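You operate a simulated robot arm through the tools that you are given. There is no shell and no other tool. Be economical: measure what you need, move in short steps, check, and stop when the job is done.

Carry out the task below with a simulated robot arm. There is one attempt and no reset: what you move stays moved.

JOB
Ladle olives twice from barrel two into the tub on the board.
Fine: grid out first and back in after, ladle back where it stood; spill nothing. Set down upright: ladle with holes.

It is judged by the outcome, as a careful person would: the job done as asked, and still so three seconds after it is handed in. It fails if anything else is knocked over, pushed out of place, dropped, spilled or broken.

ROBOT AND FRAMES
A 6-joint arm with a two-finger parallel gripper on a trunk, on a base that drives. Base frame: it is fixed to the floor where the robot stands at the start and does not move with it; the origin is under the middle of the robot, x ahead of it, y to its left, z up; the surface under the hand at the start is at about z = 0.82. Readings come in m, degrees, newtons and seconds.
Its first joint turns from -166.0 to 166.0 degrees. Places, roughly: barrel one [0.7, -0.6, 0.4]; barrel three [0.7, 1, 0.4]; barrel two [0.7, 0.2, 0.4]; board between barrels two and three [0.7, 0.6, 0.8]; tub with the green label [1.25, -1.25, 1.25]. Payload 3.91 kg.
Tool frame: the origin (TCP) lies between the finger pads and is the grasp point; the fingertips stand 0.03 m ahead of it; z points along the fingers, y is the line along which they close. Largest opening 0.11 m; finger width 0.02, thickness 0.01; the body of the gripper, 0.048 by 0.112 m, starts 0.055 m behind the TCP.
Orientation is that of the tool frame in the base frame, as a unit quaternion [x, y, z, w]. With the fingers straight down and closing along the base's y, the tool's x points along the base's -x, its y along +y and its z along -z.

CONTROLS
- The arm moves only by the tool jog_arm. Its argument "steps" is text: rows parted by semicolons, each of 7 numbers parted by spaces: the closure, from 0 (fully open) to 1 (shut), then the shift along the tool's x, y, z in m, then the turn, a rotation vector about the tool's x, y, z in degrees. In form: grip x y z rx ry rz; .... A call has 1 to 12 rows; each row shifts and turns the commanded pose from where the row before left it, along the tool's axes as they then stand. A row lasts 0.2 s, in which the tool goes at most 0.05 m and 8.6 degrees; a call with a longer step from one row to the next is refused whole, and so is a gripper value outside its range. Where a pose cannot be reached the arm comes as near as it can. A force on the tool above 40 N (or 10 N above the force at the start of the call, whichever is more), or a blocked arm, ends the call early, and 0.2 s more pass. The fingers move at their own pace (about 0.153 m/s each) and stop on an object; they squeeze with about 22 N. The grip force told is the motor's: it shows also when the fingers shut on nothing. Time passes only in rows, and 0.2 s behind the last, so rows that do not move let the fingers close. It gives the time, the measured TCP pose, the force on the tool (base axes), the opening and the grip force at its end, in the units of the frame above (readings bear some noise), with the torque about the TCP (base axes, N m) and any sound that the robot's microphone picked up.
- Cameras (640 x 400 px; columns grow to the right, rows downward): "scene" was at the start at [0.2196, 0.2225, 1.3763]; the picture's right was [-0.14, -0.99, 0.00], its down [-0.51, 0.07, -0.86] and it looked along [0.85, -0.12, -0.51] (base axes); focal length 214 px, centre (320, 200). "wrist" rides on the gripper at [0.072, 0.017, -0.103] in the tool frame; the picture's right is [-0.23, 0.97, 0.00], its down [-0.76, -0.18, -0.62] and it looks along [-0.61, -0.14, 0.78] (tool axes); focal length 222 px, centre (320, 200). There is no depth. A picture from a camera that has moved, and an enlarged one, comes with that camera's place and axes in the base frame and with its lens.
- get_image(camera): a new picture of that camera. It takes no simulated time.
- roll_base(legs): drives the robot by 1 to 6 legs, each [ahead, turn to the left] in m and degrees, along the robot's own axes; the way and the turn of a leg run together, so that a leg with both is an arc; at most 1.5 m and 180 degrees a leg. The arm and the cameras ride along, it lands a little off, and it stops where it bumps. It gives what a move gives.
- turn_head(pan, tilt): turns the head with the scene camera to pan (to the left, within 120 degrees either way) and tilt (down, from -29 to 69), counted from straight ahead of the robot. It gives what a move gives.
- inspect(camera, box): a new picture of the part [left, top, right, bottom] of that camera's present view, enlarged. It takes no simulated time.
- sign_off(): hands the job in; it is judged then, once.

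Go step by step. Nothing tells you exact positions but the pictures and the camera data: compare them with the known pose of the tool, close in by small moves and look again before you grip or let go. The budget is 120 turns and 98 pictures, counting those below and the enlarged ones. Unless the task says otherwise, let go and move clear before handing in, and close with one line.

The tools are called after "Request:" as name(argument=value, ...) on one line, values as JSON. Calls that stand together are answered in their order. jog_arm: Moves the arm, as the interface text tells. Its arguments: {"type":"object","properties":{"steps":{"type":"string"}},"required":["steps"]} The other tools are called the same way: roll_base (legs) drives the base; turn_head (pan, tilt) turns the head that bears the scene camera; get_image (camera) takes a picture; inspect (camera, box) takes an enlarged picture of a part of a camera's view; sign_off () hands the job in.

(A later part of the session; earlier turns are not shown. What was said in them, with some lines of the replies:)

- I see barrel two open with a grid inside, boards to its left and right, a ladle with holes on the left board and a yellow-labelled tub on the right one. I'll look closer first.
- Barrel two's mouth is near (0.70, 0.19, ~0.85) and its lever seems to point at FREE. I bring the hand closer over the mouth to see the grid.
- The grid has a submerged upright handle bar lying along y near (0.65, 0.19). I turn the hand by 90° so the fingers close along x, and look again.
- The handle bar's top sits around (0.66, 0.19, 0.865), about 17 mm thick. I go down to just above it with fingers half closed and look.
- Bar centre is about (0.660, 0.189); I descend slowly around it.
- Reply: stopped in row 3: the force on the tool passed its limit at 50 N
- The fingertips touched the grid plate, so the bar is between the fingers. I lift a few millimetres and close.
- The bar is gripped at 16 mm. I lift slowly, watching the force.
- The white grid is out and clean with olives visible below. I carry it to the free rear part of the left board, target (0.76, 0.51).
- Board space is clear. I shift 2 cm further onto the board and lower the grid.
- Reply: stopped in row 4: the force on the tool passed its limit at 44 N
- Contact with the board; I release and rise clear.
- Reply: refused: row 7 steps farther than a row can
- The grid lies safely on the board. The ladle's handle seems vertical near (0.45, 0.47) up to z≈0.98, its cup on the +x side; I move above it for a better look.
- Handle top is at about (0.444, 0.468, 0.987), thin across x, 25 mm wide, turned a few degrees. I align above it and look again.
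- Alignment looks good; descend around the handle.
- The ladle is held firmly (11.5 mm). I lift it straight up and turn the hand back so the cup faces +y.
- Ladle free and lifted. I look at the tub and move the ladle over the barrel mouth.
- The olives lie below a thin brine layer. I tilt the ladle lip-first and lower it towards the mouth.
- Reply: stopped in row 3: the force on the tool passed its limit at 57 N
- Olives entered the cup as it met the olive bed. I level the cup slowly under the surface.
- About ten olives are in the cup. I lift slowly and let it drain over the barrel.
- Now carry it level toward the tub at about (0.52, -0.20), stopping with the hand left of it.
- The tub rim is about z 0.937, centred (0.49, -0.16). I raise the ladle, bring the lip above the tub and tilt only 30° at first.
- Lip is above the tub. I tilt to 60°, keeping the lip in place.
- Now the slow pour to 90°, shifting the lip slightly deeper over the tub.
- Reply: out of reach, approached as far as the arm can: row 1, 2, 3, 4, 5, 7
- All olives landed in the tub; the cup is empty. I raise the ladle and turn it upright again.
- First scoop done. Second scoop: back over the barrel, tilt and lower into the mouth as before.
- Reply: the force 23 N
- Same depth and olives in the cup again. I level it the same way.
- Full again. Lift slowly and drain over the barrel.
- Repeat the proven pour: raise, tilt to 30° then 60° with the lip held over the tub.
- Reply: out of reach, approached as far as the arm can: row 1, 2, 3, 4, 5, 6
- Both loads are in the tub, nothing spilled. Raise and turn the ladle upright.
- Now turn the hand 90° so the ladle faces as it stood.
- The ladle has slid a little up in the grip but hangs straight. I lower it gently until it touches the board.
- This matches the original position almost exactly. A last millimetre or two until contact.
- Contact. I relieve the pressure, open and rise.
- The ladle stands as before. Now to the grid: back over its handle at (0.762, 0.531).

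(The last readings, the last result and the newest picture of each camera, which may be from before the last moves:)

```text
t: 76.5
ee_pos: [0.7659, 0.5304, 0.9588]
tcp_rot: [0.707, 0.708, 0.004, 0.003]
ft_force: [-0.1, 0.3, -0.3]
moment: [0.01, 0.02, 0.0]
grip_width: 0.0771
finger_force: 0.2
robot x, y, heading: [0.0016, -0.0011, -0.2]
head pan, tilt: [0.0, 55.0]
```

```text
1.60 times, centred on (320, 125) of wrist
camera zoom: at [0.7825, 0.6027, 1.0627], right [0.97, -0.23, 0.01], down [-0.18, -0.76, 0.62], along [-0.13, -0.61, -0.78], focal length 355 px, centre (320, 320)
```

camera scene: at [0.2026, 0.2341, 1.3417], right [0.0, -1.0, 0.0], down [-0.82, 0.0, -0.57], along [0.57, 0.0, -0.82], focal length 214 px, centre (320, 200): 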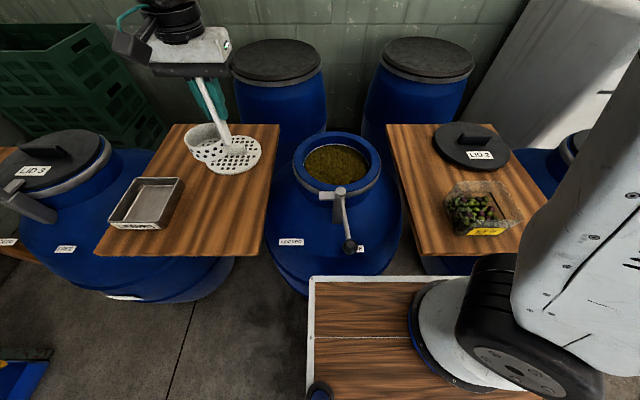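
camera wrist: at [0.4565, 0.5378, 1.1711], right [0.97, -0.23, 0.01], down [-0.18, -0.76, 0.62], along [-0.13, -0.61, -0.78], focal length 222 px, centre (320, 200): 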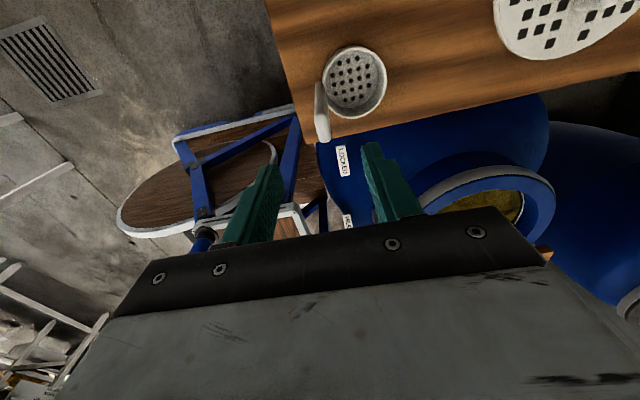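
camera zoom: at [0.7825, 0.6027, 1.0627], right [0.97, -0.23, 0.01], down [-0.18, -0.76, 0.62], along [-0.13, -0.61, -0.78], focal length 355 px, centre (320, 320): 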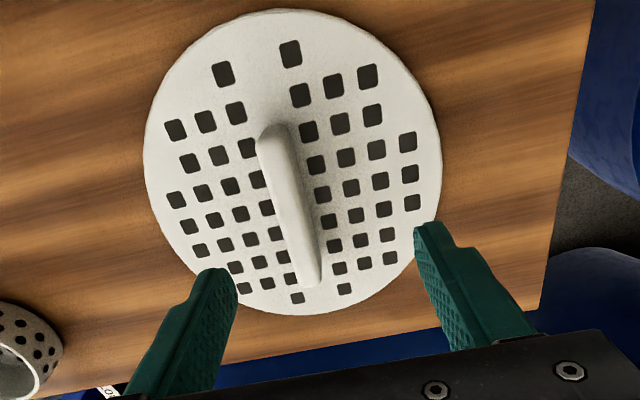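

Request:
jog_arm(steps="0.3 0 -0.003 0.035 0 0 0;0.3 0 0 0.03 0 0 0;0.3 0 0 0.015 0 0 0;0.3 0 0 0.006 0 0 0;0.6 0 0 0 0 0 0;0.8 0 0 0 0 0 0;1 0 0 0 0 0 0;1 0 0 0 0 0 0")

Request:
inspect(camera="wrist", box=[160, 0, 480, 250])

```text
t: 78.3
ee_pos: [0.7644, 0.5306, 0.8745]
tcp_rot: [0.707, 0.707, 0.003, 0.004]
ft_force: [0.5, 0.3, 2.2]
moment: [-0.03, 0.38, -0.03]
grip_width: 0.0158
finger_force: 21.8
robot x, y, heading: [0.0027, 0.0013, 0.2]
head pan, tilt: [0.0, 55.0]
```

```text
1.60 times, centred on (320, 125) of wrist
camera zoom: at [0.7804, 0.6028, 0.9781], right [0.97, -0.23, 0.01], down [-0.18, -0.76, 0.62], along [-0.13, -0.61, -0.78], focal length 355 px, centre (320, 320)
```

zoom: 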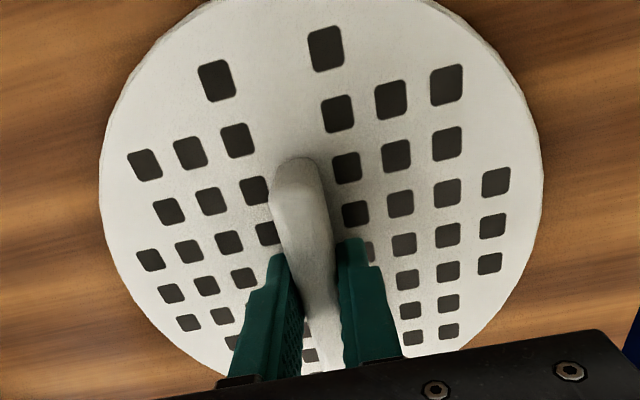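

Gripped again. I carry the grid back over the mouth at (0.663, 0.190).

Request:
jog_arm(steps="1 0 0 -0.02 0 0 0;1 0 0 -0.04 0 0 0;1 0 0 -0.045 0 0 0;1 0 0 -0.04 0 0 0;1 -0.042 -0.0127 0 0 0 0;1 -0.043 -0.0127 0 0 0 0;1 -0.043 -0.0127 0 0 0 0;1 -0.043 -0.0127 0 0 0 0;1 -0.043 -0.0127 0 0 0 0;1 -0.043 -0.0127 0 0 0 0;1 -0.043 -0.0127 0 0 0 0;1 -0.04 -0.0127 0 0 0 0")

Request:
inspect(camera="scene", box=[260, 100, 420, 260])

Request:
get_image(camera="wrist")

```text
t: 80.9
ee_pos: [0.6599, 0.191, 1.0173]
tcp_rot: [0.707, 0.708, 0.004, 0.003]
ft_force: [-0.7, 0.7, -1.7]
moment: [0.03, 0.01, 0.03]
grip_width: 0.0159
finger_force: 22.3
robot x, y, heading: [0.0005, 0.0008, -0.1]
head pan, tilt: [0.0, 55.0]
```

```text
2.50 times, centred on (340, 180) of scene
camera zoom: at [0.2028, 0.2349, 1.3415], right [0.0, -1.0, 0.0], down [-0.82, 0.0, -0.57], along [0.57, 0.0, -0.82], focal length 536 px, centre (270, 250)
```

zoom: 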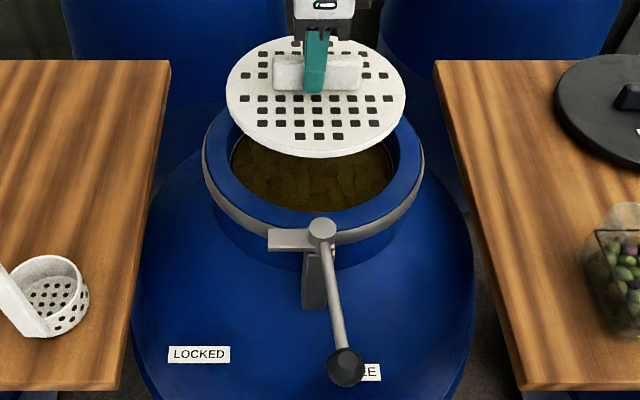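

```text
18 pictures are left
camera wrist: at [0.6764, 0.2638, 1.1214], right [0.97, -0.23, 0.01], down [-0.18, -0.76, 0.62], along [-0.13, -0.61, -0.78], focal length 222 px, centre (320, 200)
```

wrist: 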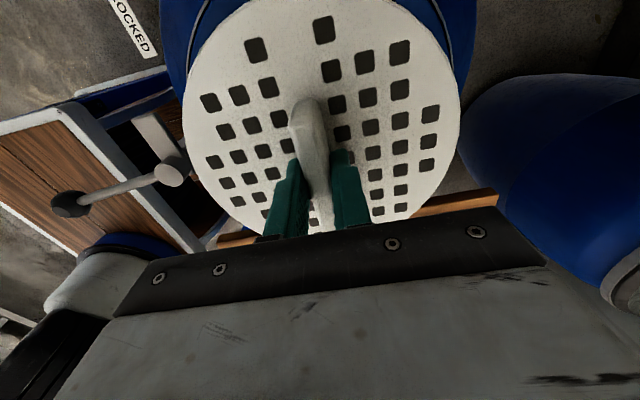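

Request:
jog_arm(steps="1 -0.0015 0.0025 0.03 0 0 0;1 0 0 0.03 0 0 0;1 0 0 0.02 0 0 0;1 0 0 0.015 0 0 0;1 0 0 0.015 0 0 0;1 0 0 0.01 0 0 0")

Request:
inspect(camera="scene", box=[290, 120, 390, 220])

```text
t: 82.3
ee_pos: [0.6634, 0.1874, 0.8985]
tcp_rot: [0.707, 0.707, 0.004, 0.004]
ft_force: [0.2, -0.6, -1.5]
moment: [0.01, -0.02, -0.01]
grip_width: 0.0161
finger_force: 21.5
robot x, y, heading: [-0.0004, -0.0008, -0.1]
head pan, tilt: [0.0, 55.0]
```

```text
4.00 times, centred on (340, 170) of scene
camera zoom: at [0.2026, 0.2345, 1.3416], right [0.0, -1.0, 0.0], down [-0.82, 0.0, -0.57], along [0.57, 0.0, -0.82], focal length 858 px, centre (240, 320)
```

zoom: 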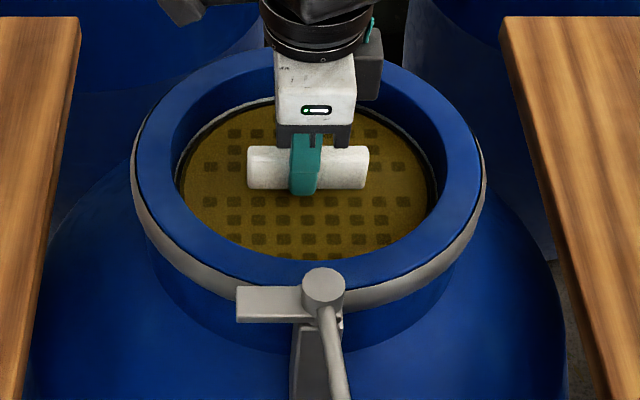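

The grid is inside the mouth, centred. I lower it onto the olives gently.

Request:
jog_arm(steps="1 0 0 0.01 0 0 0;1 0 0 0.008 0 0 0;1 0 0 0.006 0 0 0;1 0 0 0.004 0 0 0;1 0 0 0.003 0 0 0")

Request:
inspect(camera="scene", box=[290, 120, 390, 220])

```text
t: 83.5
ee_pos: [0.6637, 0.1887, 0.8679]
tcp_rot: [0.708, 0.706, 0.004, 0.004]
ft_force: [0.4, 0.5, -2.6]
moment: [0.02, -0.02, 0.03]
grip_width: 0.0159
finger_force: 22.0
robot x, y, heading: [0.003, 0.0015, 0.1]
head pan, tilt: [0.0, 55.0]
```

```text
4.00 times, centred on (340, 170) of scene
camera zoom: at [0.2027, 0.2345, 1.3416], right [0.0, -1.0, 0.0], down [-0.82, 0.0, -0.57], along [0.57, 0.0, -0.82], focal length 858 px, centre (240, 320)
```

zoom: 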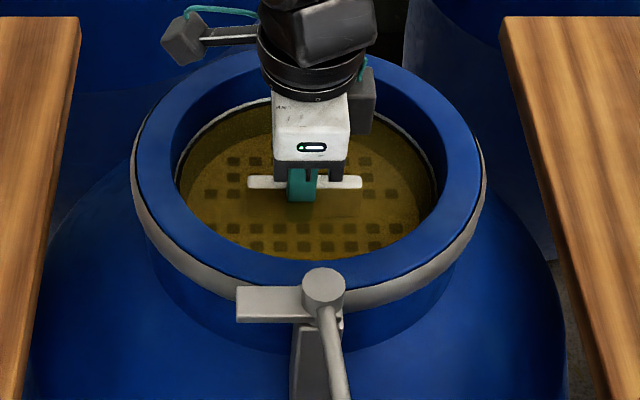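

Request:
jog_arm(steps="1 0 0 0.003 0 0 0;1 0 0 0.002 0 0 0;1 0 0 0.002 0 0 0;1 0 0 0.002 0 0 0")

```text
t: 84.5
ee_pos: [0.6642, 0.1895, 0.8586]
tcp_rot: [0.707, 0.707, 0.005, 0.003]
ft_force: [1.6, -0.5, 18.9]
moment: [-0.05, 0.6, 0.0]
grip_width: 0.0158
finger_force: 21.7
robot x, y, heading: [-0.0025, -0.0011, -0.0]
head pan, tilt: [0.0, 55.0]
```

The grid is seated. Release and rise.

Request:
jog_arm(steps="1 0 0 -0.0015 0 0 0;0.85 0 0 0 0 0 0;0.6 0 0 0 0 0 0;0.5 0 0 0 0 0 0;0.5 0 0 -0.02 0 0 0;0.5 0 0 -0.04 0 0 0;0.5 0 0 -0.045 0 0 0;0.5 0 0 -0.045 0 0 0;0.5 0 0 -0.045 0 0 0;0.5 0 0.04 -0.03 0 0 0;0.5 0 0.04 -0.03 0 0 0;0.5 0 0 0 0 0 0")

Request:
get_image(camera="scene")

Request:
inspect(camera="scene", box=[290, 120, 390, 220])

Request:
inspect(camera="scene", box=[380, 110, 580, 270])

Request:
inspect(camera="scene", box=[90, 110, 300, 270])

```text
t: 87.1
ee_pos: [0.7398, 0.1868, 1.116]
tcp_rot: [0.707, 0.707, 0.004, 0.003]
ft_force: [-0.4, -0.2, -0.3]
moment: [0.01, -0.01, -0.02]
grip_width: 0.0551
finger_force: 0.1
robot x, y, heading: [0.0002, -0.0003, -0.0]
head pan, tilt: [0.0, 55.0]
```

```text
15 pictures are left
camera scene: at [0.2026, 0.2345, 1.3416], right [0.0, -1.0, 0.0], down [-0.82, 0.0, -0.57], along [0.57, 0.0, -0.82], focal length 214 px, centre (320, 200)
```

scene: 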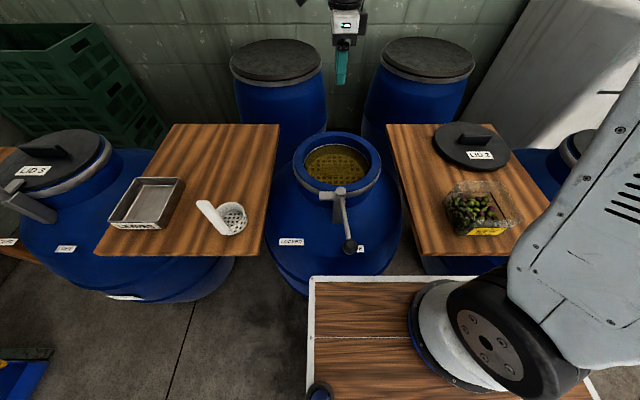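

```text
4.00 times, centred on (340, 170) of scene
camera zoom: at [0.2026, 0.2345, 1.3416], right [0.0, -1.0, 0.0], down [-0.82, 0.0, -0.57], along [0.57, 0.0, -0.82], focal length 858 px, centre (240, 320)
```

zoom: 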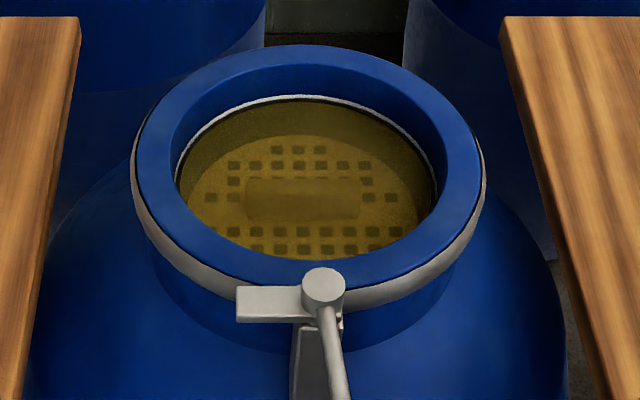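

```text
2.50 times, centred on (480, 190) of scene
camera zoom: at [0.2026, 0.2345, 1.3416], right [0.0, -1.0, 0.0], down [-0.82, 0.0, -0.57], along [0.57, 0.0, -0.82], focal length 536 px, centre (-80, 225)
```

zoom: 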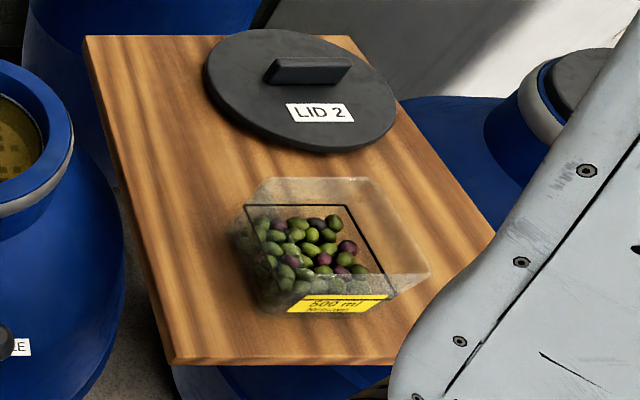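

```text
2.50 times, centred on (195, 190) of scene
camera zoom: at [0.2026, 0.2345, 1.3416], right [0.0, -1.0, 0.0], down [-0.82, 0.0, -0.57], along [0.57, 0.0, -0.82], focal length 536 px, centre (632, 225)
```

zoom: 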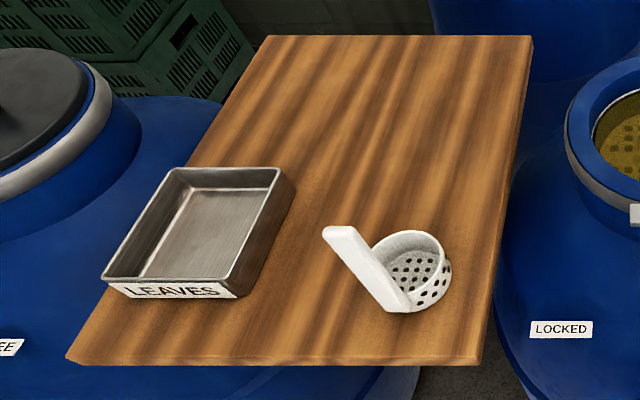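

The grid is back in the barrel, the ladle stands where it stood, the tub holds both loads, and I see no olives or mess outside it. I hand the job in.

Request:
sign_off()

```text
The job is handed in.
```

I moved two ladles of olives from barrel two into the yellow-labelled tub on the board, put the grid back in the barrel, stood the ladle upright where it was, and saw nothing spilled.
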